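You operate a simulated robot arm through the tools that you are given. There is no shell and no other tool.

You are at the controls of a simulated robot arm. One attempt, no reset.

## Task
Strap pack TWO over two corner guards and tension it to 300 N.
Fine: a short strap; a guard on each edge under it.

It is judged by the outcome, as a careful person would: the job done as asked, and still so three seconds after it is handed in. It fails if anything else is knocked over, pushed out of place, dropped, spilled or broken.

## Robot
A 6-joint arm with a two-finger gripper, fixed in place. Base frame: the origin is on the floor under the middle of its stand, x ahead of it, y to its left, z up. Readings come in m, degrees, newtons and seconds.
It reaches about 1.417 m from its shoulder. Its first joint turns from -166.0 to 166.0 degrees. Payload 3.43 kg.
Tool frame: the origin (TCP) lies between the finger pads and is the grasp point; the fingertips stand 0.02 m ahead of it; z points along the fingers, y is the line along which they close. The gripper opens to 0.19 m; its body begins 0.248 m behind the TCP.
Orientation is that of the tool frame in the base frame, as a unit quaternion [x, y, z, w]. With the fingers straight down and closing along the base's y, the tool's x points along the base's -x, its y along +y and its z along -z.

## Interface
- The arm moves only by the tool play_rows. Its arguments are lists of equal length, an entry for each row: "slide": the shift along the tool's x, y, z in units of 20 mm (1.0 is 20 mm), a list of three; "dr": the turn, a rotation vector about the tool's x, y, z in units of 4 degrees (1.0 is 4 degrees), a list of three; "fingers": the opening, from 0 (shut) to 1 (fully open). In form: {"slide": [[x, y, z], ...], "dr": [[ax, ay, az], ...], "fingers": [fingers, ...]}. A call has 1 to 20 rows; each row shifts and turns the commanded pose from where the row before left it, along the tool's axes as they then stand. A call with a number of a shift or a turn outside -1 to 1 is refused whole. Each row takes 0.2 s and may step no farther than 0.05 m and 8.6 degrees from the row before; otherwise, or with a gripper value out of range, the whole call is refused. A pose out of reach is approached as far as the arm can. The call stops where the force on the tool passes 40 N (or 10 N more than at its start, if that is more) or the arm is blocked; 0.2 s more then pass. The fingers move at their own pace (about 0.153 m/s each) and stop on an object; they squeeze with about 22 N. The grip force told is the motor's: it shows also when the fingers shut on nothing. Time passes only in rows, and 0.2 s behind the last, so rows that do not move let the fingers close. It gives the time, the measured TCP pose, the force on the tool (base axes), the opening and the grip force at its end, in the units of the frame above (readings bear some noise), with the torque about the TCP (base axes, N m) and any sound that the robot's microphone picked up.
- Cameras (640 x 400 px; columns grow to the right, rows downward): "scene" is fixed at [0.4007, 0.498, 1.621]; the picture's right is [-0.62, -0.78, 0.00], its down [-0.63, 0.50, -0.60] and it looks along [0.47, -0.37, -0.80] (base axes); focal length 329 px, centre (320, 200). "wrist" rides on the gripper at [0.07, -0.008, -0.288] in the tool frame; the picture's right is [0.12, 0.99, 0.00], its down [-0.96, 0.12, -0.25] and it looks along [-0.25, 0.03, 0.97] (tool axes); focal length 261 px, centre (320, 200).
- grab_frame(camera): a new picture of that camera. It takes no simulated time.
- move_column(by): moves the trunk up (or, below 0, down) by that many m; the arm rides with it, the base frame stays. It gives what a move gives, with no picture.
- pixel_to_xyz(camera, pixels): there is no depth. For up to 12 entries [column, row, z] of the newest picture of that camera ("zoom" is the newest enlarged one), the place [x, y] in the base frame at which the ray of that pixel passes the height z, good to about 0.003 m. It takes no simulated time.
- enlarge(camera, box): a new picture of the part [left, top, right, bottom] of that camera's present view, enlarged. It takes no simulated time.
- finish_job(): hands the job in; it is judged then, once.

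Unless the task says otherwise, let go and move clear before handing in.

The tools are called after "Call:" by a JSON object that holds its "name" and its "arguments". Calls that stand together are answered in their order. play_rows: Moves the arm, as the interface text tells. Its arguments: {"type":"object","properties":{"slide":{"type":"array","items":{"type":"array","items":{"type":"number"}}},"dr":{"type":"array","items":{"type":"array","items":{"type":"number"}}},"fingers":{"type":"array","items":{"type":"number"}}},"required":["slide","dr","fingers"]} The other tools are called the same way: move_column (by) moves the trunk up or down; grab_frame (camera) takes a picture; pixel_to_xyz (camera, pixels) gives the place at which the rays of pixels pass given heights; enlarge (camera, box) takes an enlarged picture of a part of a camera's view; finish_job () hands the job in.

At the start:

```text
time_s: 0.0
ee_pos: [0.5906, -0.1305, 1.2471]
ee_rot: [-0.001, 1.0, 0.0, 0.001]
wrist_force: [0.3, 0.3, -0.8]
ft_torque: [-0.01, -0.02, -0.05]
grip_width: 0.1901
gripper_force: 0.1
trunk travel left (down, up): [-0.35, 0.09]
```

scene: 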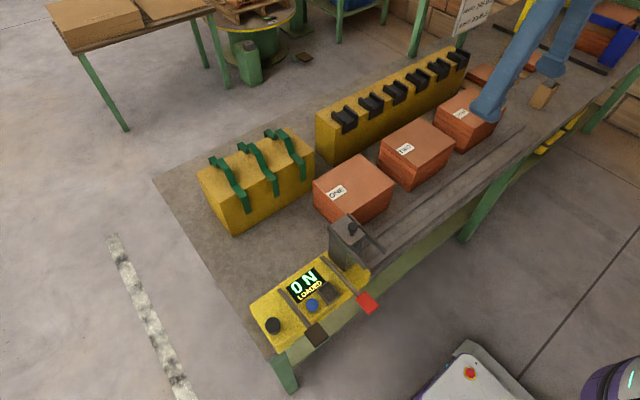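
wrist: 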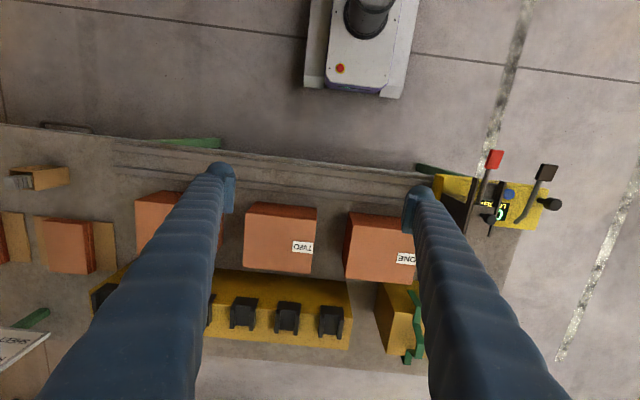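

The scene shows three packs (ONE, TWO and a third near 465,115), a green strap rack at (255,170), a black corner guard rack at (390,95), and a yellow tensioner panel reading "0 N LOADED" at (305,290). I'll enlarge the details before moving.

Call:
{"name": "enlarge", "arguments": {"camera": "scene", "box": [230, 200, 400, 380]}}

Call:
{"name": "enlarge", "arguments": {"camera": "scene", "box": [190, 110, 350, 240]}}

Call:
{"name": "enlarge", "arguments": {"camera": "scene", "box": [310, 40, 510, 200]}}

Call:
{"name": "enlarge", "arguments": {"camera": "scene", "box": [440, 0, 640, 130]}}

```text
2.22 times, centred on (315, 290) of scene
```

zoom: 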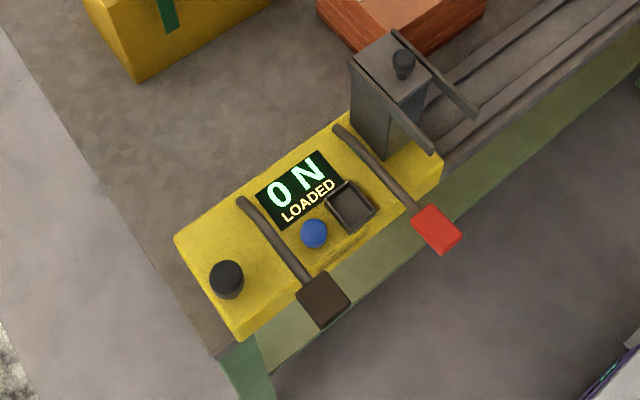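

```text
3.08 times, centred on (270, 175) of scene
```

zoom: 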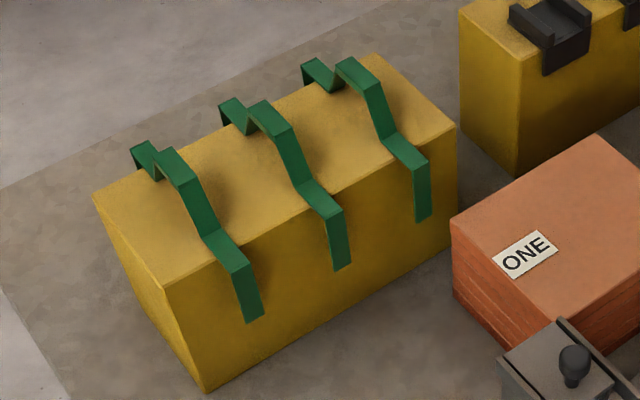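

```text
2.50 times, centred on (410, 120) of scene
```

zoom: 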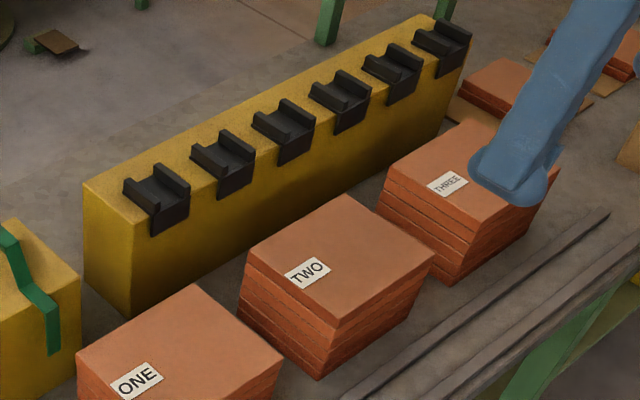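

```text
3.08 times, centred on (540, 65) of scene
```

zoom: 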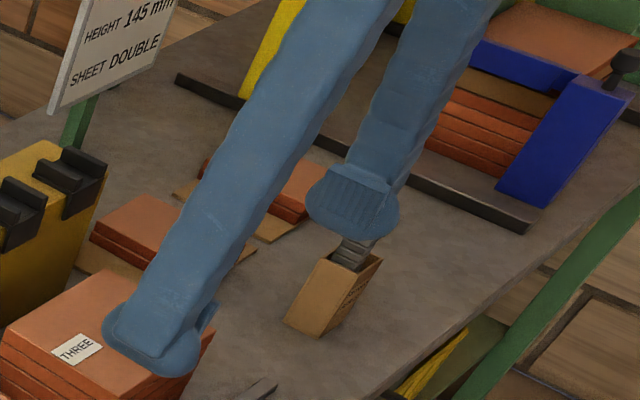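

The panel has a red-pad lever, a black-pad lever, a blue button, a black knob and a press head. A sign behind the bench starts "HEIGHT 145 mm / SHEET DOUBLE", so I'll read it fully and find heights by matching points between the two cameras.

Call:
{"name": "enlarge", "arguments": {"camera": "scene", "box": [400, 0, 520, 75]}}

Call:
{"name": "enlarge", "arguments": {"camera": "wrist", "box": [400, 130, 600, 260]}}

Call:
{"name": "enlarge", "arguments": {"camera": "wrist", "box": [210, 180, 440, 380]}}

Call:
{"name": "enlarge", "arguments": {"camera": "wrist", "box": [0, 120, 200, 400]}}

Call:
{"name": "pixel_to_xyz", "arguments": {"camera": "scene", "pixels": [[404, 149, 0.8], [404, 149, 0.9], [404, 149, 1.0], [336, 192, 0.9], [336, 192, 1.0], [272, 325, 0.9], [272, 325, 1.0]]}}

Call:
{"name": "pixel_to_xyz", "arguments": {"camera": "wrist", "pixels": [[302, 247, 0.8], [302, 247, 0.9], [302, 247, 1.0], [405, 259, 0.9], [405, 259, 1.0], [552, 204, 0.9], [552, 204, 1.0]]}}

```text
5.33 times, centred on (460, 38) of scene
```

zoom: 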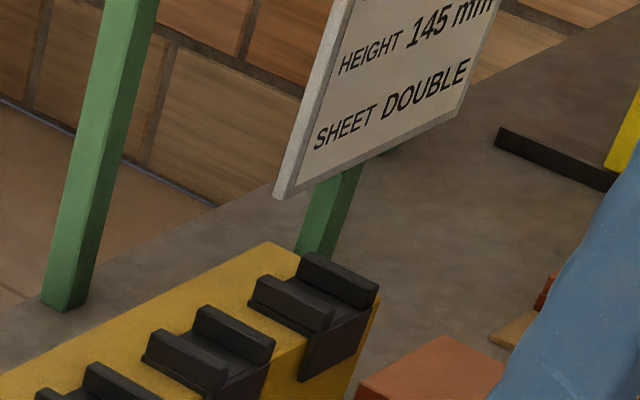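

```text
3.08 times, centred on (500, 195) of wrist
```

zoom: 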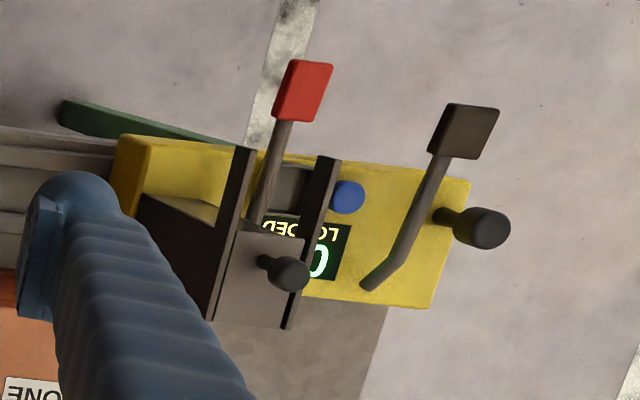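

```text
2.00 times, centred on (325, 280) of wrist
```

zoom: 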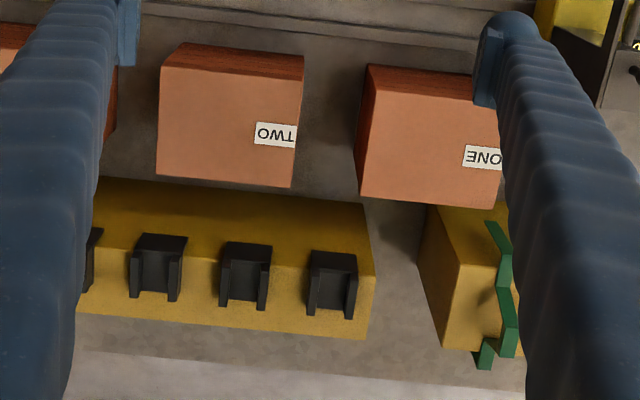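

```text
1.43 times, centred on (100, 260) of wrist
```

zoom: 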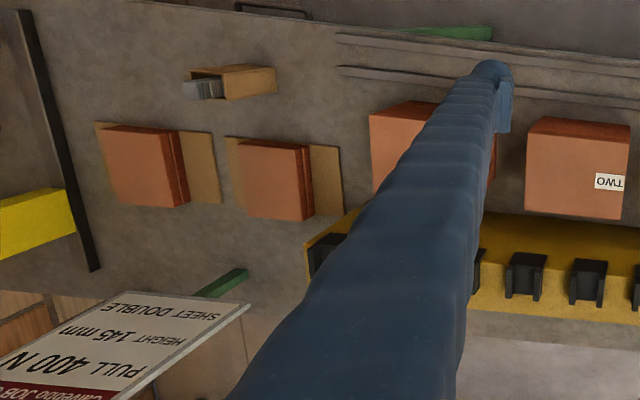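

```text
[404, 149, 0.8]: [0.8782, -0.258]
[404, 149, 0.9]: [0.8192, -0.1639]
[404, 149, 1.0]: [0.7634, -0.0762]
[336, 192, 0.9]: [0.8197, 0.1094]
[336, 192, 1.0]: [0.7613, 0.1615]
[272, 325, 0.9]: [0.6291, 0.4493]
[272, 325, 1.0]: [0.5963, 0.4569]
```

```text
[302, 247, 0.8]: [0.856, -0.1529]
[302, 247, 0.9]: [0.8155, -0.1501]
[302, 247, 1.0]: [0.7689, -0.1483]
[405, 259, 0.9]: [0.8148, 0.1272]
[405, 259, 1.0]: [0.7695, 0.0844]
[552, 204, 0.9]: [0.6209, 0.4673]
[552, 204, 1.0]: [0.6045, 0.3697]
```

The label TWO (scene 404,149; wrist 302,247) puts pack TWO's top near z≈0.91 at about (0.81,-0.15). The wall sign (PULL 400 N) belongs to another job, so I keep to 300 N. I'll move the wrist camera over the panel to look at the tensioner.

Call:
{"name": "play_rows", "arguments": {"slide": [[0, 1, 0], [0, 1, 0], [0, 1, 0], [0, 1, 0], [0, 1, 0], [0, 1, 0], [0, 1, 0], [0, 1, 0], [0, 1, 0], [0, 1, 0], [0, 1, 0], [0, 1, 0], [0, 1, 0], [0, 1, 0], [0, 1, 0], [0, 1, 0], [0, 1, 0], [0, 1, 0], [0, 1, 0], [0, 1, 0]], "dr": [[0, 0, 0], [0, 0, 0], [0, 0, 0], [0, 0, 0], [0, 0, 0], [0, 0, 0], [0, 0, 0], [0, 0, 0], [0, 0, 0], [0, 0, 0], [0, 0, 0], [0, 0, 0], [0, 0, 0], [0, 0, 0], [0, 0, 0], [0, 0, 0], [0, 0, 0], [0, 0, 0], [0, 0, 0], [0, 0, 0]], "fingers": [1, 1, 1, 1, 1, 1, 1, 1, 1, 1, 1, 1, 1, 1, 1, 1, 1, 1, 1, 1]}}

Call:
{"name": "grab_frame", "arguments": {"camera": "wrist"}}

Call:
{"name": "grab_frame", "arguments": {"camera": "scene"}}

```text
time_s: 4.2
ee_pos: [0.5912, 0.2712, 1.2471]
ee_rot: [-0.001, 1.0, 0.0, -0.001]
wrist_force: [-0.7, -0.1, 0.4]
ft_torque: [0.0, 0.03, -0.02]
grip_width: 0.1899
gripper_force: 0.1
trunk travel left (down, up): [-0.35, 0.09]
```

```text
taken
```

wrist: 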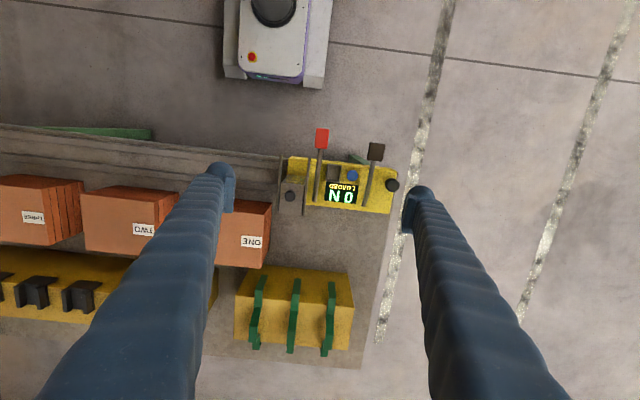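

```text
taken
```

scene: 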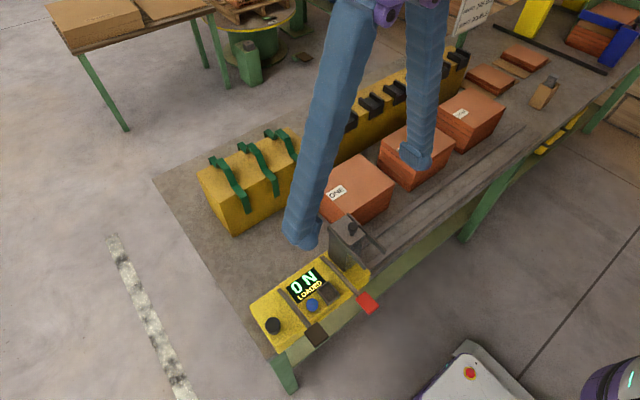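

Now the wrist view shows the whole panel at (340,190) and the three straps at (295,310). I'll enlarge both.

Call:
{"name": "enlarge", "arguments": {"camera": "wrist", "box": [260, 115, 420, 225]}}

Call:
{"name": "enlarge", "arguments": {"camera": "wrist", "box": [210, 250, 380, 370]}}

Call:
{"name": "enlarge", "arguments": {"camera": "scene", "box": [240, 200, 400, 350]}}

Call:
{"name": "enlarge", "arguments": {"camera": "scene", "box": [480, 0, 640, 130]}}

```text
3.64 times, centred on (340, 170) of wrist
```

zoom: 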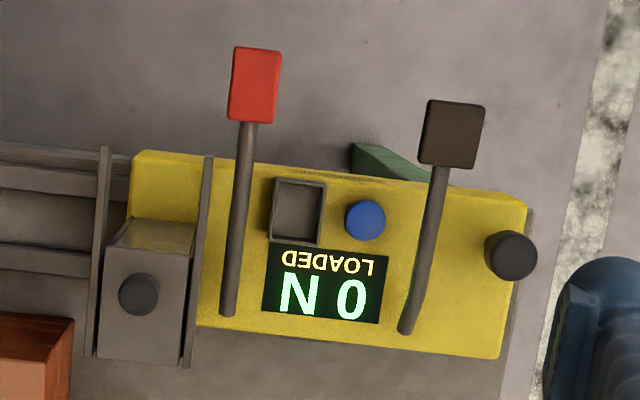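

```text
3.33 times, centred on (295, 310) of wrist
```

zoom: 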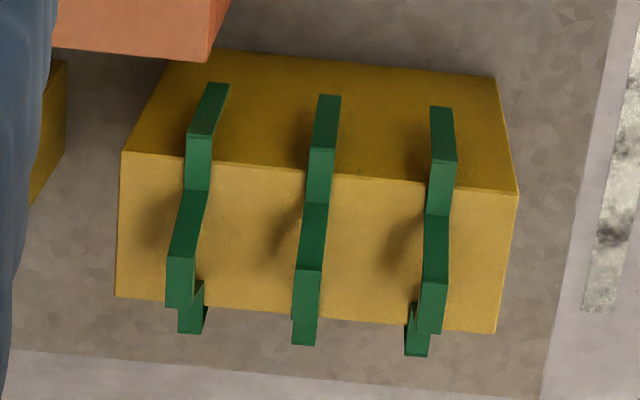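

```text
2.67 times, centred on (320, 275) of scene
```

zoom: 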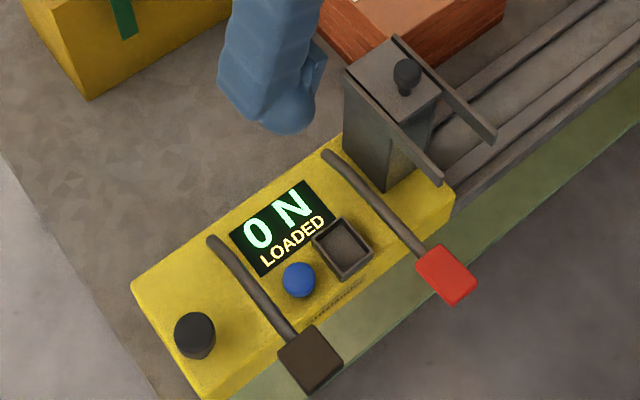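

```text
3.08 times, centred on (560, 65) of scene
```

zoom: 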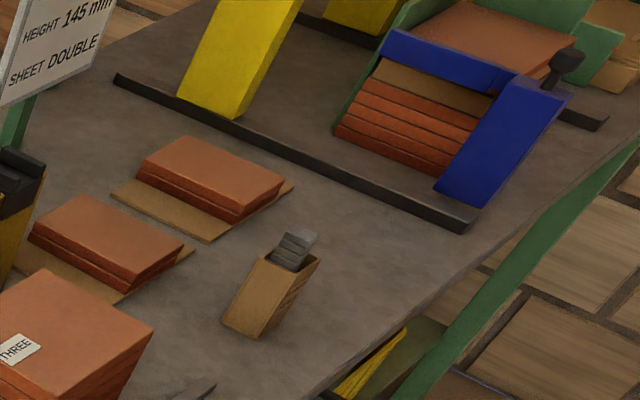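

I can now measure the panel parts by intersecting rays from both cameras at several heights.

Call:
{"name": "pixel_to_xyz", "arguments": {"camera": "scene", "pixels": [[312, 305, 0.8], [312, 305, 0.9], [367.6, 303.1, 0.8], [367.6, 303.1, 0.9], [316.3, 335.7, 0.8], [316.3, 335.7, 0.9], [273.2, 320.7, 0.8], [273.2, 320.7, 0.9], [352.6, 226.3, 0.9], [352.6, 226.3, 1.0]]}}

Call:
{"name": "pixel_to_xyz", "arguments": {"camera": "wrist", "pixels": [[352.4, 175.5, 0.8], [352.4, 175.5, 0.9], [322.1, 138.4, 0.8], [322.1, 138.4, 0.9], [376.3, 152.1, 0.8], [376.3, 152.1, 0.9], [392.5, 185.1, 0.8], [392.5, 185.1, 0.9], [290, 195.5, 0.9], [290, 195.5, 1.0]]}}

Call:
{"name": "enlarge", "arguments": {"camera": "wrist", "box": [0, 100, 260, 330]}}

```text
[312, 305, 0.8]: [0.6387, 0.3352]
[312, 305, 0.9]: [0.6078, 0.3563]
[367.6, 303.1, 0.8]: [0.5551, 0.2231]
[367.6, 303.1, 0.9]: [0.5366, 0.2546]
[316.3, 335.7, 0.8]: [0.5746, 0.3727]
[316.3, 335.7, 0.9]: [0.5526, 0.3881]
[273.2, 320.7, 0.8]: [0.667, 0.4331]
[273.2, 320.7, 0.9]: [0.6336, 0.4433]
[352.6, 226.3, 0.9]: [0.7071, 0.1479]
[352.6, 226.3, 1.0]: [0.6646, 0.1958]
```

```text
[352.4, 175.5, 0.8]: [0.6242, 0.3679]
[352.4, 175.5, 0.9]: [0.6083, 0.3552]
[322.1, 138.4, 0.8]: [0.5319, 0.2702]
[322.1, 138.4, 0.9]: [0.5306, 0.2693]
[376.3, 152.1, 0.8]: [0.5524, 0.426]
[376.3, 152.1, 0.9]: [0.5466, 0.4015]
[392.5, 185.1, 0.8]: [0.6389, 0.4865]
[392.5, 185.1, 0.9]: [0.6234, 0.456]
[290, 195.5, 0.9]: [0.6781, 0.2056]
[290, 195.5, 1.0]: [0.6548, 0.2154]
```

```text
1.74 times, centred on (130, 215) of wrist
```

zoom: 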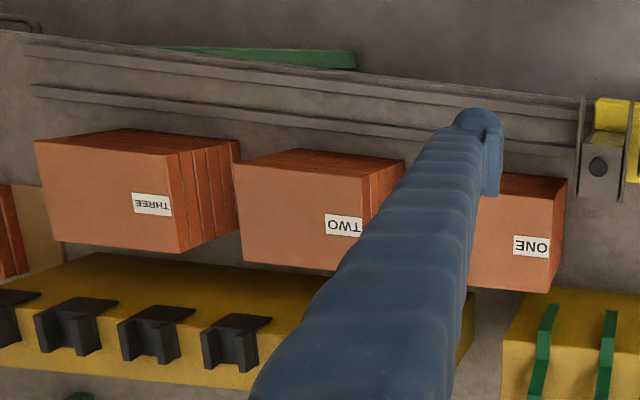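

The red pad comes out near (0.529,0.269,0.945), the black pad near (0.545,0.393,0.934), the blue button near (0.608,0.356,0.90) and the head knob near (0.643,0.22,1.05). I'll measure the strap rack corners and the table corner next.

Call:
{"name": "pixel_to_xyz", "arguments": {"camera": "scene", "pixels": [[313.8, 151.3, 0.8], [313.8, 151.3, 0.9], [219.7, 202.6, 0.8], [219.7, 202.6, 0.9], [197, 173.4, 0.8], [197, 173.4, 0.9], [153, 178, 0.7], [153, 178, 0.8]]}}

Call:
{"name": "pixel_to_xyz", "arguments": {"camera": "wrist", "pixels": [[236.4, 295.6, 0.8], [236.4, 295.6, 0.9], [354.5, 307.6, 0.8], [354.5, 307.6, 0.9], [348.2, 349.9, 0.8], [348.2, 349.9, 0.9], [376, 369, 0.7], [376, 369, 0.8]]}}

```text
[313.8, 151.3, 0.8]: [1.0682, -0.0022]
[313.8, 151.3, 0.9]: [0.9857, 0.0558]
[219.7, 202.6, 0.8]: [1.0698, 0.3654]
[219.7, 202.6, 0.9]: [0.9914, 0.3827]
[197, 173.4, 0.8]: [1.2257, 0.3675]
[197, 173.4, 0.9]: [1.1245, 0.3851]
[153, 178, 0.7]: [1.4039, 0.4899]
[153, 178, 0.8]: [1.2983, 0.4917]
```

```text
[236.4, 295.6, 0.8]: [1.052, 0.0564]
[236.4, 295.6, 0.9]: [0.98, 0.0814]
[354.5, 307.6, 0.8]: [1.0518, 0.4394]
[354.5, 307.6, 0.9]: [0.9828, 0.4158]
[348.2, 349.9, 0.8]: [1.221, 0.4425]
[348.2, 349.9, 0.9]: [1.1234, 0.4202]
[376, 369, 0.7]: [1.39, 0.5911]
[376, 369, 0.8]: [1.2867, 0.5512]
```

The strap rack top is at z≈0.98, spanning x≈0.925 to 1.045 and y≈0.10 to 0.40. I'll move ahead and to -y to look straight at pack TWO and the guards.

Call:
{"name": "play_rows", "arguments": {"slide": [[-0.3, -1, 0], [-0.3, -1, 0], [-0.3, -1, 0], [-0.3, -1, 0], [-0.3, -1, 0], [-0.3, -1, 0], [-0.3, -1, 0], [-0.3, -1, 0], [-0.3, -1, 0], [-0.3, -1, 0], [-0.3, -1, 0], [-0.3, -1, 0], [-0.3, -1, 0], [-0.3, -1, 0], [-0.3, -1, 0], [-0.3, -1, 0], [-0.3, -1, 0], [-0.3, -1, 0], [-0.3, -1, 0], [-0.3, -1, 0]], "dr": [[0, 0, 0], [0, 0, 0], [0, 0, 0], [0, 0, 0], [0, 0, 0], [0, 0, 0], [0, 0, 0], [0, 0, 0], [0, 0, 0], [0, 0, 0], [0, 0, 0], [0, 0, 0], [0, 0, 0], [0, 0, 0], [0, 0, 0], [0, 0, 0], [0, 0, 0], [0, 0, 0], [0, 0, 0], [0, 0, 0]], "fingers": [1, 1, 1, 1, 1, 1, 1, 1, 1, 1, 1, 1, 1, 1, 1, 1, 1, 1, 1, 1]}}

Call:
{"name": "grab_frame", "arguments": {"camera": "wrist"}}

Call:
{"name": "grab_frame", "arguments": {"camera": "scene"}}

```text
time_s: 8.4
ee_pos: [0.7112, -0.1309, 1.2463]
ee_rot: [0.0, 1.0, 0.0, 0.0]
wrist_force: [-0.5, 0.1, -0.3]
ft_torque: [0.03, 0.02, 0.01]
grip_width: 0.19
gripper_force: 0.0
trunk travel left (down, up): [-0.35, 0.09]
```

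```text
taken
```

wrist: 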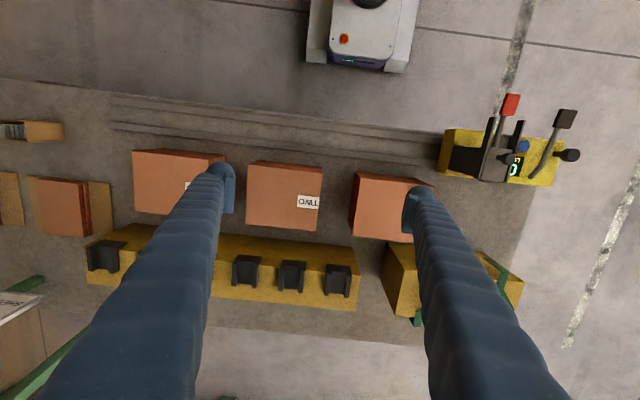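

```text
taken
```

scene: 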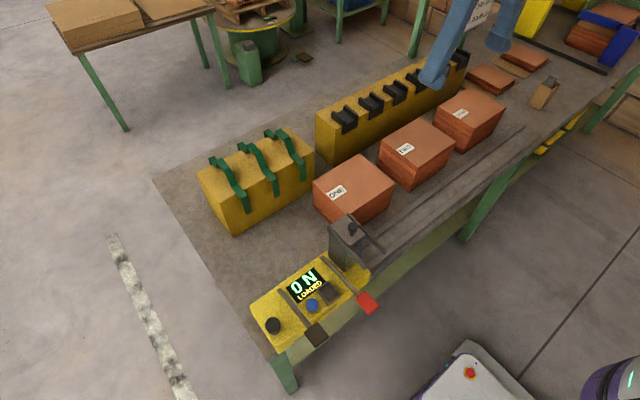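

Call:
{"name": "enlarge", "arguments": {"camera": "wrist", "box": [225, 140, 385, 240]}}

Call:
{"name": "enlarge", "arguments": {"camera": "wrist", "box": [215, 235, 365, 325]}}

Call:
{"name": "enlarge", "arguments": {"camera": "scene", "box": [370, 105, 460, 195]}}

Call:
{"name": "enlarge", "arguments": {"camera": "scene", "box": [310, 60, 430, 170]}}

Call:
{"name": "enlarge", "arguments": {"camera": "scene", "box": [195, 120, 325, 235]}}

Call:
{"name": "enlarge", "arguments": {"camera": "wrist", "box": [425, 80, 595, 200]}}

```text
4.00 times, centred on (305, 190) of wrist
```

zoom: 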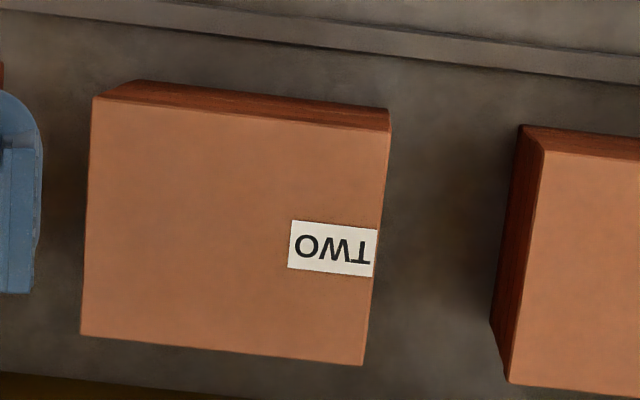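

```text
4.27 times, centred on (290, 280) of wrist
```

zoom: 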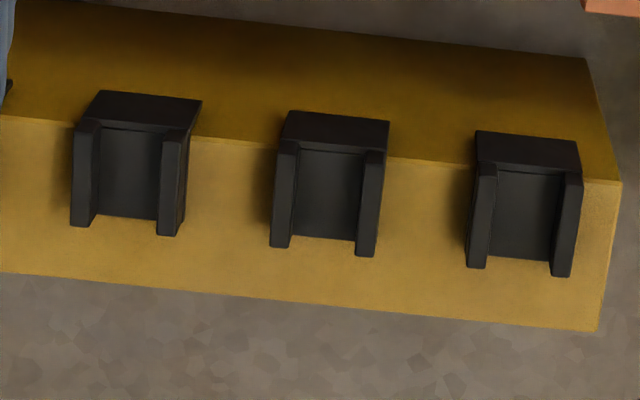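

```text
4.44 times, centred on (415, 150) of scene
```

zoom: 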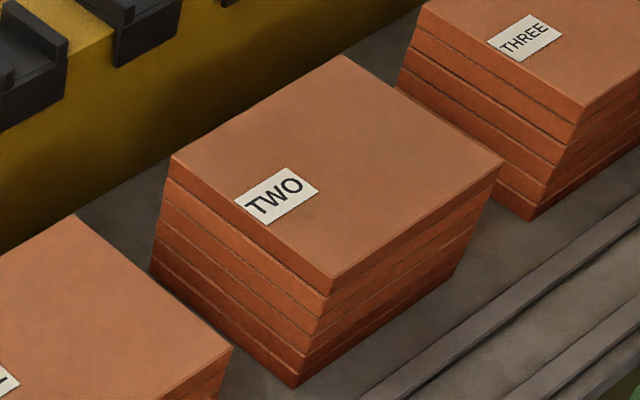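

```text
3.64 times, centred on (370, 115) of scene
```

zoom: 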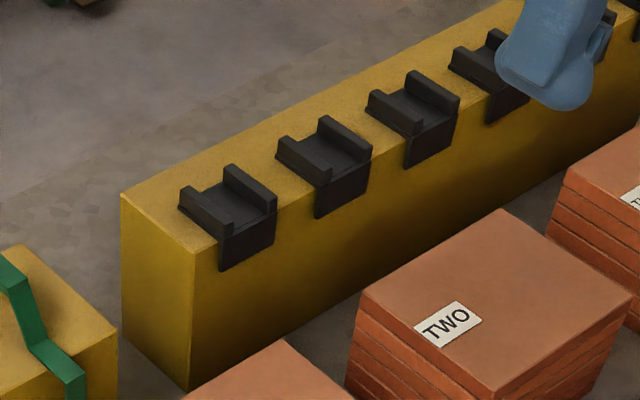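

```text
3.48 times, centred on (260, 178) of scene
```

zoom: 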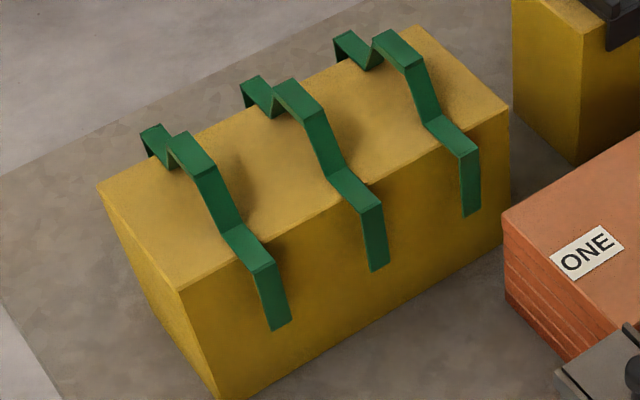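

```text
3.33 times, centred on (510, 140) of wrist
```

zoom: 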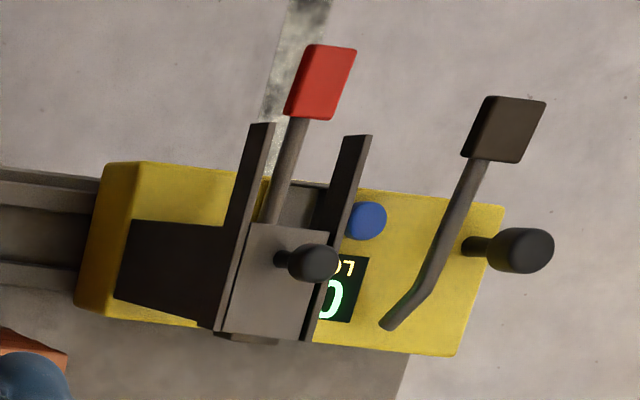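

I'll triangulate pack TWO's top corners from both views.

Call:
{"name": "pixel_to_xyz", "arguments": {"camera": "scene", "pixels": [[381.7, 140.3, 0.9], [381.7, 140.3, 0.95], [420.2, 117.3, 0.9], [420.2, 117.3, 0.95], [456, 141.7, 0.9], [456, 141.7, 0.95], [417.3, 167.6, 0.9], [417.3, 167.6, 0.95]]}}

Call:
{"name": "pixel_to_xyz", "arguments": {"camera": "wrist", "pixels": [[315.75, 231.25, 0.9], [315.75, 231.25, 0.95], [245, 223.75, 0.9], [245, 223.75, 0.95], [248.25, 164.5, 0.9], [248.25, 164.5, 0.95], [322, 172.75, 0.9], [322, 172.75, 0.95]]}}

```text
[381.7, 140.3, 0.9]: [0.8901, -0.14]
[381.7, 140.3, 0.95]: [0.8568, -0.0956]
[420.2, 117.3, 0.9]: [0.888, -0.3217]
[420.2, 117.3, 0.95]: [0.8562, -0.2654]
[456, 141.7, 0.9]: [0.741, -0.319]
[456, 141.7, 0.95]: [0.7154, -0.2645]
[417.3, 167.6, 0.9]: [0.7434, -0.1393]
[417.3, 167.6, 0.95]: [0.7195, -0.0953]
```

```text
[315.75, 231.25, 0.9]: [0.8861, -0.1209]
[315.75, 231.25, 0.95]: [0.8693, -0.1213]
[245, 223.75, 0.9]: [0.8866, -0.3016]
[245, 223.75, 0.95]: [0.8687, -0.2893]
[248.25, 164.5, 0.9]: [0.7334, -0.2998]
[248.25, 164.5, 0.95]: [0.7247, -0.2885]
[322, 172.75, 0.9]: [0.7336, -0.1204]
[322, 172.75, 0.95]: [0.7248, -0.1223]
```

Pack TWO spans x 0.730–0.877 and y -0.296 to -0.121, with its top at z≈0.922. Next I'll zoom tightly on guards and straps to measure them.

Call:
{"name": "enlarge", "arguments": {"camera": "scene", "box": [325, 85, 385, 140]}}

Call:
{"name": "enlarge", "arguments": {"camera": "scene", "box": [255, 120, 315, 180]}}

Call:
{"name": "enlarge", "arguments": {"camera": "wrist", "box": [270, 250, 370, 310]}}

```text
7.27 times, centred on (355, 112) of scene
```

zoom: 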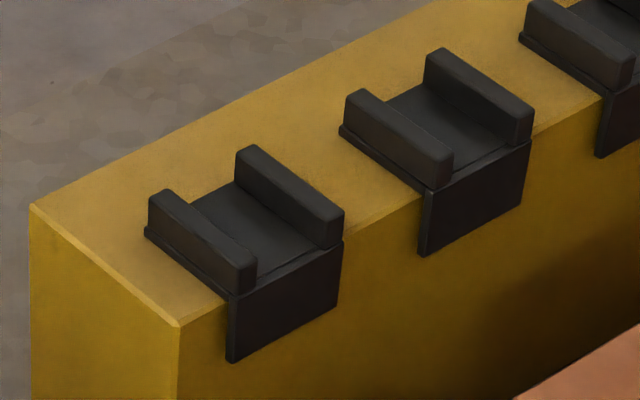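

```text
6.67 times, centred on (285, 150) of scene
```

zoom: 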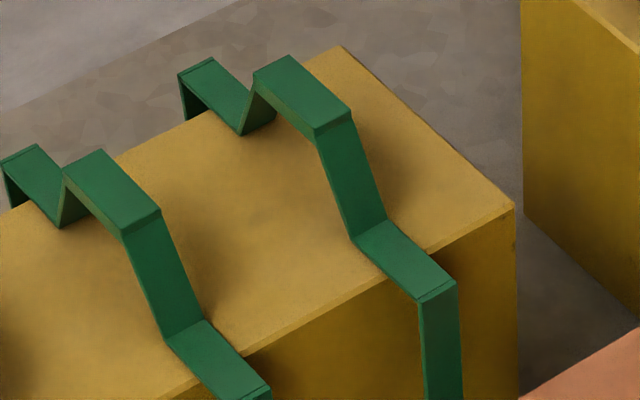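

```text
6.40 times, centred on (320, 280) of wrist
```

zoom: 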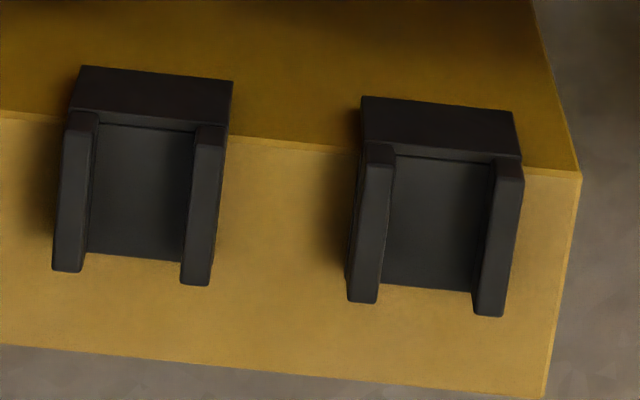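

The guard is an L-piece with two raised side walls (channel along x), and the strap has a raised trapezoid bridge. I'll triangulate guard 1, closest to the strap rack.

Call:
{"name": "pixel_to_xyz", "arguments": {"camera": "zoom", "pixels": [[364, 166, 0.95], [364, 166, 1.0], [347, 300, 0.95], [347, 300, 1.0], [523, 180, 0.95], [523, 180, 1.0], [503, 317, 0.95], [503, 317, 1.0], [362, 97, 0.9], [362, 97, 0.95], [514, 112, 0.9], [514, 112, 0.95]]}}

Call:
{"name": "pixel_to_xyz", "arguments": {"camera": "scene", "pixels": [[358.16, 113.6, 0.95], [358.16, 113.6, 1.0], [345.8, 105.1, 0.95], [345.8, 105.1, 1.0], [343.7, 121.3, 0.95], [343.7, 121.3, 1.0], [331.6, 111.4, 0.95], [331.6, 111.4, 1.0], [357.3, 127.4, 0.9], [357.3, 127.4, 0.95], [342.6, 134.8, 0.9], [342.6, 134.8, 0.95]]}}

```text
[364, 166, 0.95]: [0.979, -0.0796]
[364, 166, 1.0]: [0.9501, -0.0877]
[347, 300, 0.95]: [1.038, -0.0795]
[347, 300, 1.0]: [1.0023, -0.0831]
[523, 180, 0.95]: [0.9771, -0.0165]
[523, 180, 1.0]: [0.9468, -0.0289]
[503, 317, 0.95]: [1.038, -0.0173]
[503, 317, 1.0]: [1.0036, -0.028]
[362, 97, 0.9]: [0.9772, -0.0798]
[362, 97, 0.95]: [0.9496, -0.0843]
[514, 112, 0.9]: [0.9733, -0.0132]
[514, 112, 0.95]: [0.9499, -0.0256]
```

```text
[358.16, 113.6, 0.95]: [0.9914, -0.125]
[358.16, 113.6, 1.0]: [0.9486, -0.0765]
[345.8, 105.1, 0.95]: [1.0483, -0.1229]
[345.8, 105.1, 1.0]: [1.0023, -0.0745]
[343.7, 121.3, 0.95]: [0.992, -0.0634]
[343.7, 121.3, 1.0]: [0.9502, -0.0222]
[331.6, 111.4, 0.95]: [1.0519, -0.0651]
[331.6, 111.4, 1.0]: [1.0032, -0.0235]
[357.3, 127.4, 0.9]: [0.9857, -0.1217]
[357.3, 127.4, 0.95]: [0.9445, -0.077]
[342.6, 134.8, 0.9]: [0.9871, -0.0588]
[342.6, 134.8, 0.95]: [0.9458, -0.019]
```

Guard 1 spans x≈0.955–1.008 and y≈-0.0845 to -0.0275, with wall tops at z≈0.992 and flange bottom at z≈0.943. I'll move over the strap rack to measure the straps the same way.

Call:
{"name": "play_rows", "arguments": {"slide": [[-0.1, 1, 0], [-0.1, 1, 0], [-0.1, 1, 0], [-0.1, 1, 0], [-0.1, 1, 0], [-0.1, 1, 0], [-0.1, 1, 0], [-0.1, 1, 0], [-0.1, 1, 0], [-0.1, 1, 0], [-0.1, 1, 0], [-0.1, 1, 0], [-0.1, 1, 0], [-0.1, 1, 0], [-0.1, 1, 0], [-0.1, 1, 0], [-0.1, 1, 0], [-0.1, 1, 0], [0, 0.5, 0]], "dr": [[0, 0, 0], [0, 0, 0], [0, 0, 0], [0, 0, 0], [0, 0, 0], [0, 0, 0], [0, 0, 0], [0, 0, 0], [0, 0, 0], [0, 0, 0], [0, 0, 0], [0, 0, 0], [0, 0, 0], [0, 0, 0], [0, 0, 0], [0, 0, 0], [0, 0, 0], [0, 0, 0], [0, 0, 0]], "fingers": [1, 1, 1, 1, 1, 1, 1, 1, 1, 1, 1, 1, 1, 1, 1, 1, 1, 1, 1]}}

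Call:
{"name": "grab_frame", "arguments": {"camera": "wrist"}}

Call:
{"name": "enlarge", "arguments": {"camera": "wrist", "box": [240, 180, 410, 300]}}

Call:
{"name": "enlarge", "arguments": {"camera": "scene", "box": [225, 125, 315, 215]}}

```text
time_s: 12.4
ee_pos: [0.7473, 0.2415, 1.2464]
ee_rot: [0.0, 1.0, 0.001, -0.001]
wrist_force: [0.4, -0.3, -0.6]
ft_torque: [-0.03, -0.02, 0.01]
grip_width: 0.19
gripper_force: 0.0
trunk travel left (down, up): [-0.35, 0.09]
```

```text
taken
```

wrist: 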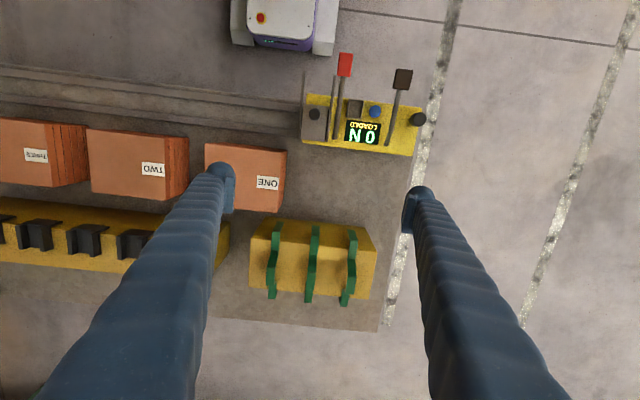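

```text
3.33 times, centred on (325, 240) of wrist
```

zoom: 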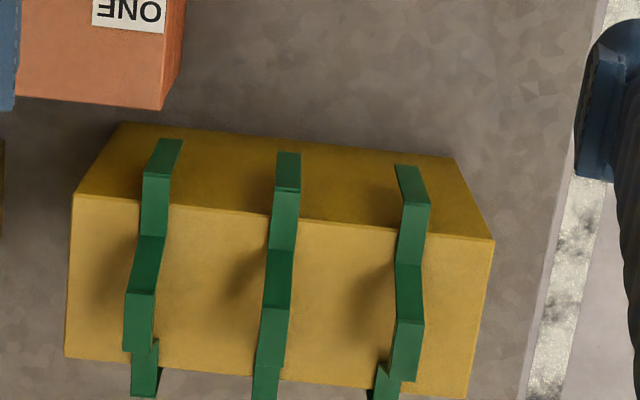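

```text
4.44 times, centred on (270, 170) of scene
```

zoom: 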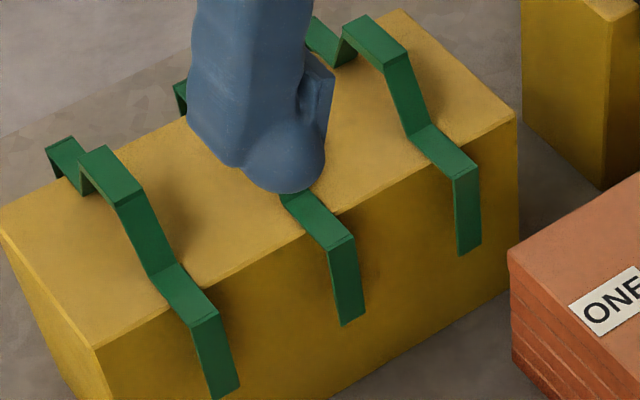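

The strap near y≈0.13 (wrist zoom 143–172, row 176) is fully visible in both views. I'll triangulate its near corner, bridge and far corner.

Call:
{"name": "pixel_to_xyz", "arguments": {"camera": "wrist", "pixels": [[271.85, 232.2, 0.95], [271.85, 232.2, 1.0], [280.6, 233.4, 0.95], [280.6, 233.4, 1.0], [267.3, 266.4, 1.0], [267.3, 266.4, 1.05], [275.5, 268.2, 1.0], [275.5, 268.2, 1.05], [265.8, 285, 1.0], [265.8, 285, 1.05], [268.2, 298.6, 0.95], [268.2, 298.6, 1.0]]}}

Call:
{"name": "pixel_to_xyz", "arguments": {"camera": "scene", "pixels": [[305.5, 162, 0.95], [305.5, 162, 1.0], [299.7, 165.3, 0.95], [299.7, 165.3, 1.0], [289.8, 136.5, 1.0], [289.8, 136.5, 1.05], [284.4, 139.5, 1.0], [284.4, 139.5, 1.05], [280.8, 128.4, 1.0], [280.8, 128.4, 1.05], [269, 128.7, 0.95], [269, 128.7, 1.0]]}}

```text
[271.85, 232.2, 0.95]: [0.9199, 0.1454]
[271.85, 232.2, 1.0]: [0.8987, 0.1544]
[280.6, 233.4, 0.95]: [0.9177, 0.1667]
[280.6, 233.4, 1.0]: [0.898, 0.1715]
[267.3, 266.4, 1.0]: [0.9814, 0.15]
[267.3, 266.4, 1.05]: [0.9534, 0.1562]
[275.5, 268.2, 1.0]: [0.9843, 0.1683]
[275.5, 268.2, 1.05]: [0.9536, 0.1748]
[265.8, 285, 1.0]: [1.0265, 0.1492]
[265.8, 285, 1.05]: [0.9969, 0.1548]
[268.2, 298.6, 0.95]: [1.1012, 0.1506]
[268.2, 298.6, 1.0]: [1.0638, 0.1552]
```

```text
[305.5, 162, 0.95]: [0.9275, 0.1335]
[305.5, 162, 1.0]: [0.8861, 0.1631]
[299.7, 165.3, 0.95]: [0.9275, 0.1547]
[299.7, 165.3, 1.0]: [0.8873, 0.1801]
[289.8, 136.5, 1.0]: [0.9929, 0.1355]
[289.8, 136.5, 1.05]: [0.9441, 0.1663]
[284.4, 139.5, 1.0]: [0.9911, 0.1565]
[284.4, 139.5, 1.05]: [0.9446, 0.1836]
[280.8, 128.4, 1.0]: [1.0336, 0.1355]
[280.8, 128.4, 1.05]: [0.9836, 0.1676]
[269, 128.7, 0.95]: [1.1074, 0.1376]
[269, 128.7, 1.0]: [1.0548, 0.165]
```

The strap is ~19 mm wide at y≈0.16, with corners at x≈0.906 and 1.079 and its bridge top at z≈1.028 over x 0.965–1.010. Now I'll study the tensioner head closely in both cameras.

Call:
{"name": "enlarge", "arguments": {"camera": "wrist", "box": [295, 45, 430, 160]}}

Call:
{"name": "enlarge", "arguments": {"camera": "scene", "box": [320, 205, 400, 275]}}

Call:
{"name": "enlarge", "arguments": {"camera": "scene", "box": [245, 255, 345, 350]}}

Call:
{"name": "enlarge", "arguments": {"camera": "scene", "box": [330, 110, 560, 310]}}

```text
3.48 times, centred on (362, 102) of wrist
```

zoom: 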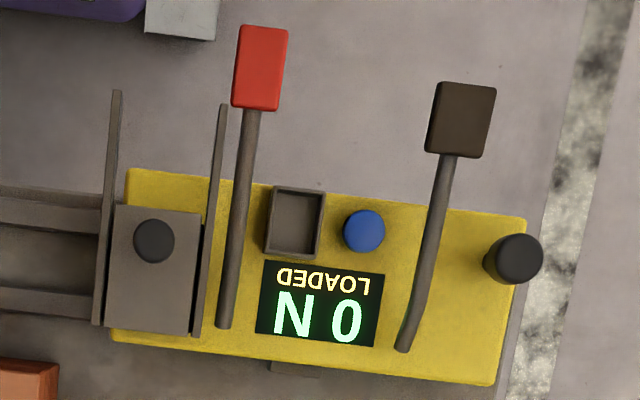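

```text
5.71 times, centred on (360, 240) of scene
```

zoom: 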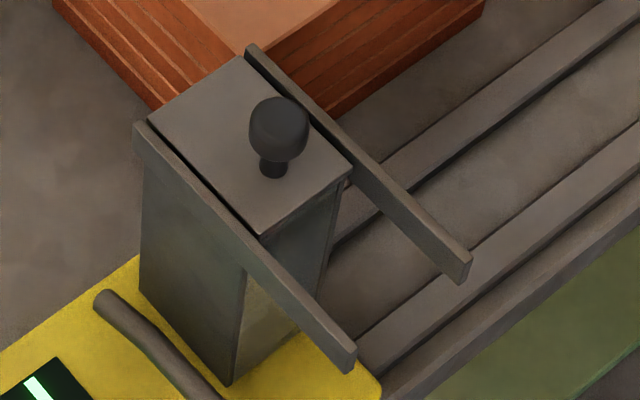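

```text
4.21 times, centred on (295, 302) of scene
```

zoom: 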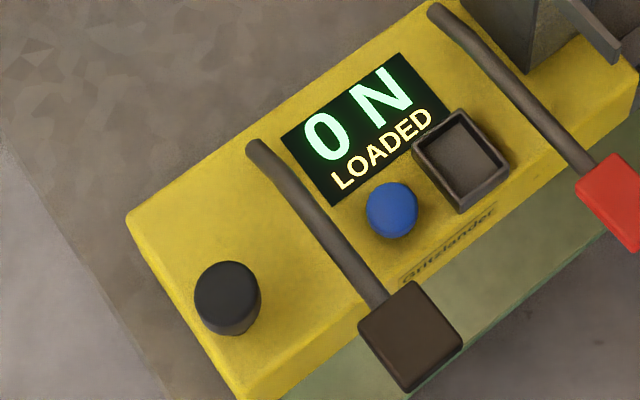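

```text
2.00 times, centred on (445, 210) of scene
```

zoom: 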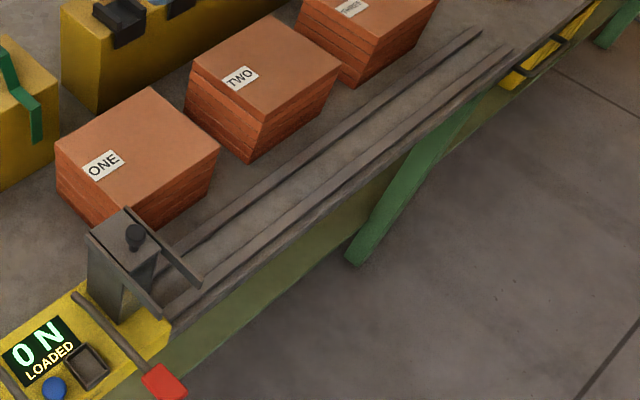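

I'll triangulate the head's top plate, bars and the rails to see how it relates to the packs.

Call:
{"name": "pixel_to_xyz", "arguments": {"camera": "wrist", "pixels": [[303.6, 103.9, 1.0], [303.6, 103.9, 1.05], [328.6, 105.9, 1.0], [328.6, 105.9, 1.05], [326.6, 141.3, 1.0], [326.6, 141.3, 1.05], [300.7, 138.4, 1.0], [300.7, 138.4, 1.05], [334.3, 75.2, 1.0], [334.3, 75.2, 1.05], [304.2, 70.9, 1.0], [304.2, 70.9, 1.05]]}}

Call:
{"name": "pixel_to_xyz", "arguments": {"camera": "scene", "pixels": [[365.3, 235.1, 1.0], [365.3, 235.1, 1.05], [349.8, 246.3, 1.0], [349.8, 246.3, 1.05], [330.2, 226, 1.0], [330.2, 226, 1.05], [346, 215, 1.0], [346, 215, 1.05], [366.1, 266.3, 1.0], [366.1, 266.3, 1.05], [386.3, 250.2, 1.0], [386.3, 250.2, 1.05]]}}

```text
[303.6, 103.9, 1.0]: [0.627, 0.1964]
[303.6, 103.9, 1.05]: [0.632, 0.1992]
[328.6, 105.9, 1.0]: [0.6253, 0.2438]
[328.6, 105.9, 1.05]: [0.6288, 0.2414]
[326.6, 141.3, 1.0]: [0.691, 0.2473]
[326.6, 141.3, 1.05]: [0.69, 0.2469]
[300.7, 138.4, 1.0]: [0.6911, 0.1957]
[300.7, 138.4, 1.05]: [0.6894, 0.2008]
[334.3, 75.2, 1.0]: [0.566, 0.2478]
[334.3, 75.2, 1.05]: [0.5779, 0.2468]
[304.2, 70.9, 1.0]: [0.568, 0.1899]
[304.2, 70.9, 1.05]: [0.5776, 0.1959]
```

```text
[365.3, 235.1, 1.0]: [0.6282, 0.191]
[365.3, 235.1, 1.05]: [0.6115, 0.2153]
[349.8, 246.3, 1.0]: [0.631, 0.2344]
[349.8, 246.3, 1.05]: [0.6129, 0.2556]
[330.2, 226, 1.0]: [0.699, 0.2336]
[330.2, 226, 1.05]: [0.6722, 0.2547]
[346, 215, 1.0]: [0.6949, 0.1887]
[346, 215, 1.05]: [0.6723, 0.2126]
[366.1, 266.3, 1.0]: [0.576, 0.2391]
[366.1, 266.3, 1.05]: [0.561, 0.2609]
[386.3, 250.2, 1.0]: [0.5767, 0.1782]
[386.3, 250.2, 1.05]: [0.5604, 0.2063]
```

The head plate top is at z≈1.018 over x 0.626–0.687 with the knob at (0.643,0.22). Guards and strap go first: I'll move above guard 1 with fingers partly open.

Call:
{"name": "play_rows", "arguments": {"slide": [[-0.783, -0.992, 0], [-0.783, -0.992, 0], [-0.783, -0.992, 0], [-0.783, -0.992, 0], [-0.783, -0.992, 0], [-0.783, -0.992, 0], [-0.783, -0.992, 0], [-0.783, -0.992, 0], [-0.783, -0.992, 0], [-0.783, -0.992, 0], [-0.783, -0.992, 0], [-0.783, -0.992, 0], [-0.783, -0.992, 0], [-0.783, -0.992, 0], [-0.783, -0.992, 0], [0, 0, 1], [0, 0, 1], [0, 0, 1], [0, 0, 1], [0, 0, 1]], "dr": [[0, 0, 0], [0, 0, 0], [0, 0, 0], [0, 0, 0], [0, 0, 0], [0, 0, 0], [0, 0, 0], [0, 0, 0], [0, 0, 0], [0, 0, 0], [0, 0, 0], [0, 0, 0], [0, 0, 0], [0, 0, 0], [0, 0, 0], [0, 0, 0], [0, 0, 0], [0, 0, 0], [0, 0, 0], [0, 0, 0]], "fingers": [0.41, 0.41, 0.41, 0.41, 0.41, 0.41, 0.41, 0.41, 0.41, 0.41, 0.41, 0.41, 0.41, 0.41, 0.41, 0.41, 0.41, 0.41, 0.41, 0.41]}}

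Call:
{"name": "grab_frame", "arguments": {"camera": "wrist"}}

Call:
{"name": "grab_frame", "arguments": {"camera": "scene"}}

```text
time_s: 16.6
ee_pos: [0.9834, -0.0581, 1.1465]
ee_rot: [0.0, 1.0, 0.0, 0.0]
wrist_force: [-0.1, -0.4, -0.5]
ft_torque: [0.02, -0.05, -0.04]
grip_width: 0.0781
gripper_force: 0.0
trunk travel left (down, up): [-0.35, 0.09]
```

```text
taken
```

wrist: 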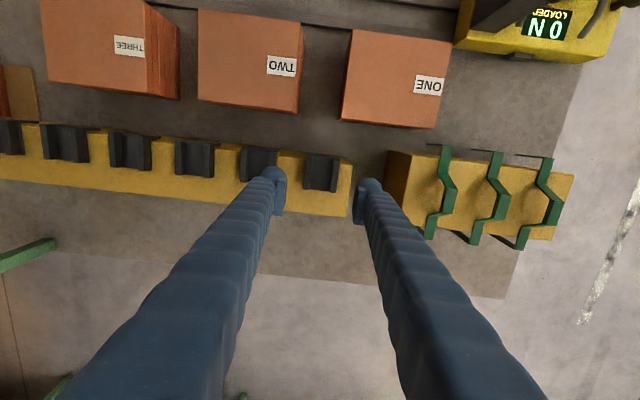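

```text
taken
```

scene: 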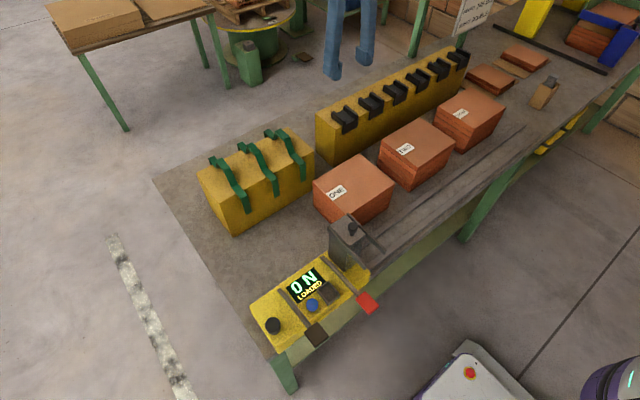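

The fingers straddle guard 1's y-position from above (guard at wrist 320,172, fingertips at columns 280 and 360). I'll zoom to refine its position before descending.

Call:
{"name": "enlarge", "arguments": {"camera": "wrist", "box": [260, 135, 380, 215]}}

Call:
{"name": "enlarge", "arguments": {"camera": "scene", "box": [310, 50, 400, 140]}}

```text
5.00 times, centred on (320, 175) of wrist
```

zoom: 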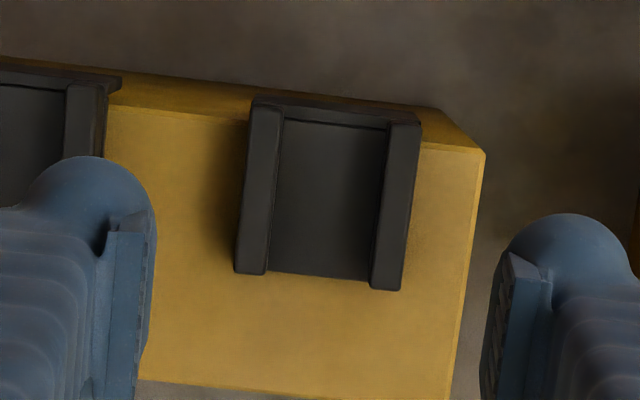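

```text
4.44 times, centred on (355, 95) of scene
```

zoom: 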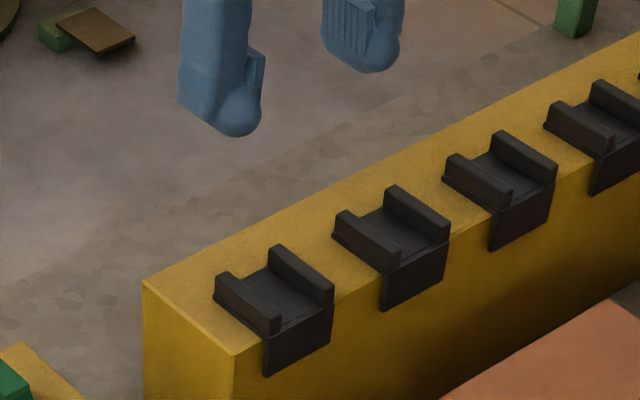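

Call:
{"name": "pixel_to_xyz", "arguments": {"camera": "wrist", "pixels": [[306, 156, 0.992], [303, 189.4, 0.992], [340.4, 160, 0.992], [336.6, 193, 0.992], [306, 156, 0.985], [340.4, 160, 0.985], [299, 153.4, 0.977], [351.4, 165, 0.977]]}}

```text
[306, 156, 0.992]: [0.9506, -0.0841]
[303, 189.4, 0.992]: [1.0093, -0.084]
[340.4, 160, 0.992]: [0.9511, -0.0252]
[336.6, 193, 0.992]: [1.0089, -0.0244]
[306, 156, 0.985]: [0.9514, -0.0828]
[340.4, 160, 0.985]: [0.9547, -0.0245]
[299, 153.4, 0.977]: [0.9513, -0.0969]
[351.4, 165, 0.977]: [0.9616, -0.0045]
```

Guard 1's walls are at y -0.084 and -0.025 (centre -0.0545). Guard 2's edge is near -0.131, so I'll narrow the opening to ~0.068, shift +y 4 mm and descend to just above the walls.

Call:
{"name": "play_rows", "arguments": {"slide": [[0.15, 0.18, 0], [0, 0, 0], [0, 0, 1], [0, 0, 1], [0, 0, 1], [0, 0, 1], [0, 0, 1], [0, 0, 1]], "dr": [[0, 0, 0], [0, 0, 0], [0, 0, 0], [0, 0, 0], [0, 0, 0], [0, 0, 0], [0, 0, 0], [0, 0, 0]], "fingers": [0.36, 0.36, 0.36, 0.36, 0.36, 0.36, 0.36, 0.36]}}

Call:
{"name": "enlarge", "arguments": {"camera": "wrist", "box": [240, 120, 400, 230]}}

Call:
{"name": "enlarge", "arguments": {"camera": "scene", "box": [320, 70, 400, 140]}}

```text
time_s: 18.4
ee_pos: [0.9806, -0.0536, 1.0244]
ee_rot: [0.0, 1.0, 0.0, 0.0]
wrist_force: [0.1, 0.6, -0.2]
ft_torque: [0.02, 0.0, 0.01]
grip_width: 0.0684
gripper_force: 0.2
trunk travel left (down, up): [-0.35, 0.09]
```

```text
3.64 times, centred on (320, 175) of wrist
```

zoom: 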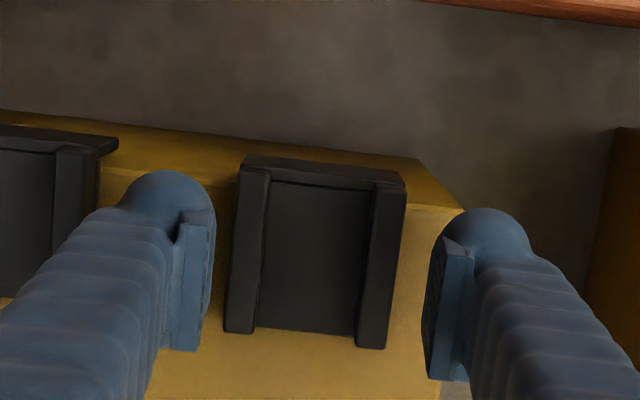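

```text
5.71 times, centred on (360, 105) of scene
```

zoom: 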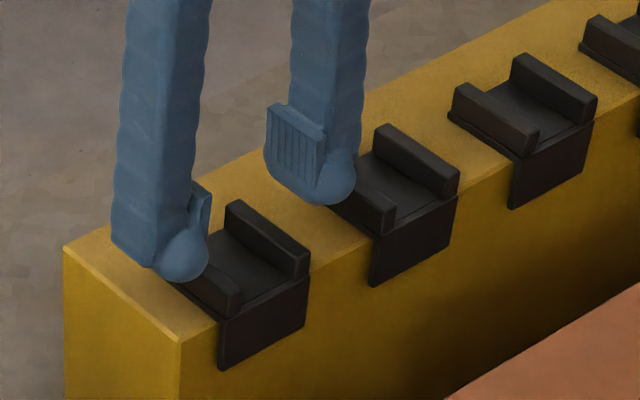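

The fingers straddle guard 1 with about 5 mm clear on each side and ~8 mm from guard 2. I'll descend ~21 mm and close.

Call:
{"name": "play_rows", "arguments": {"slide": [[0, -0.04, 0.55], [0, 0, 0.5], [0, 0, 0], [0, 0, 0], [0, 0, 0], [0, 0, 0]], "dr": [[0, 0, 0], [0, 0, 0], [0, 0, 0], [0, 0, 0], [0, 0, 0], [0, 0, 0]], "fingers": [0.36, 0.36, 0.2, 0.2, 0.2, 0.2]}}

Call:
{"name": "enlarge", "arguments": {"camera": "wrist", "box": [240, 120, 400, 230]}}

Call:
{"name": "enlarge", "arguments": {"camera": "scene", "box": [320, 70, 400, 140]}}

```text
time_s: 19.9
ee_pos: [0.9816, -0.0541, 1.0103]
ee_rot: [0.0, 1.0, -0.001, 0.003]
wrist_force: [-1.6, -0.1, 15.2]
ft_torque: [0.02, 0.08, -0.01]
grip_width: 0.037
gripper_force: 0.1
trunk travel left (down, up): [-0.35, 0.09]
stopped in row 6: the force on the tool passed its limit at 41 N (the readings are from after the stop); the commanded pose is now the measured one
```

```text
3.64 times, centred on (320, 175) of wrist
```

zoom: 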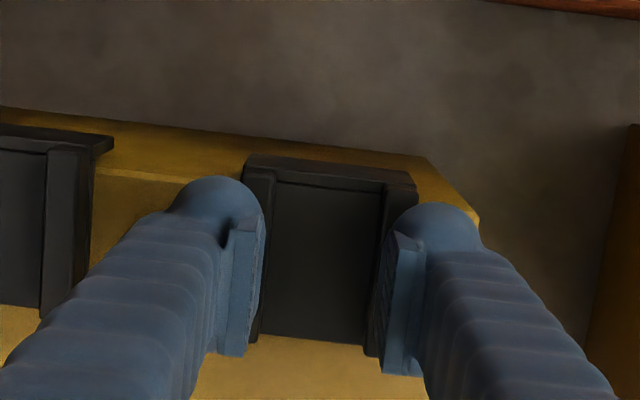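

```text
5.71 times, centred on (360, 105) of scene
```

zoom: 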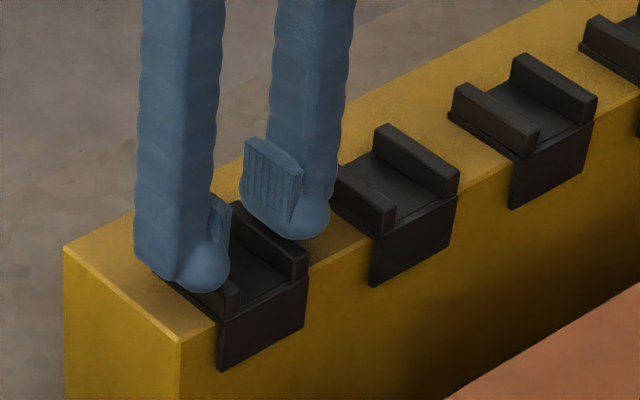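

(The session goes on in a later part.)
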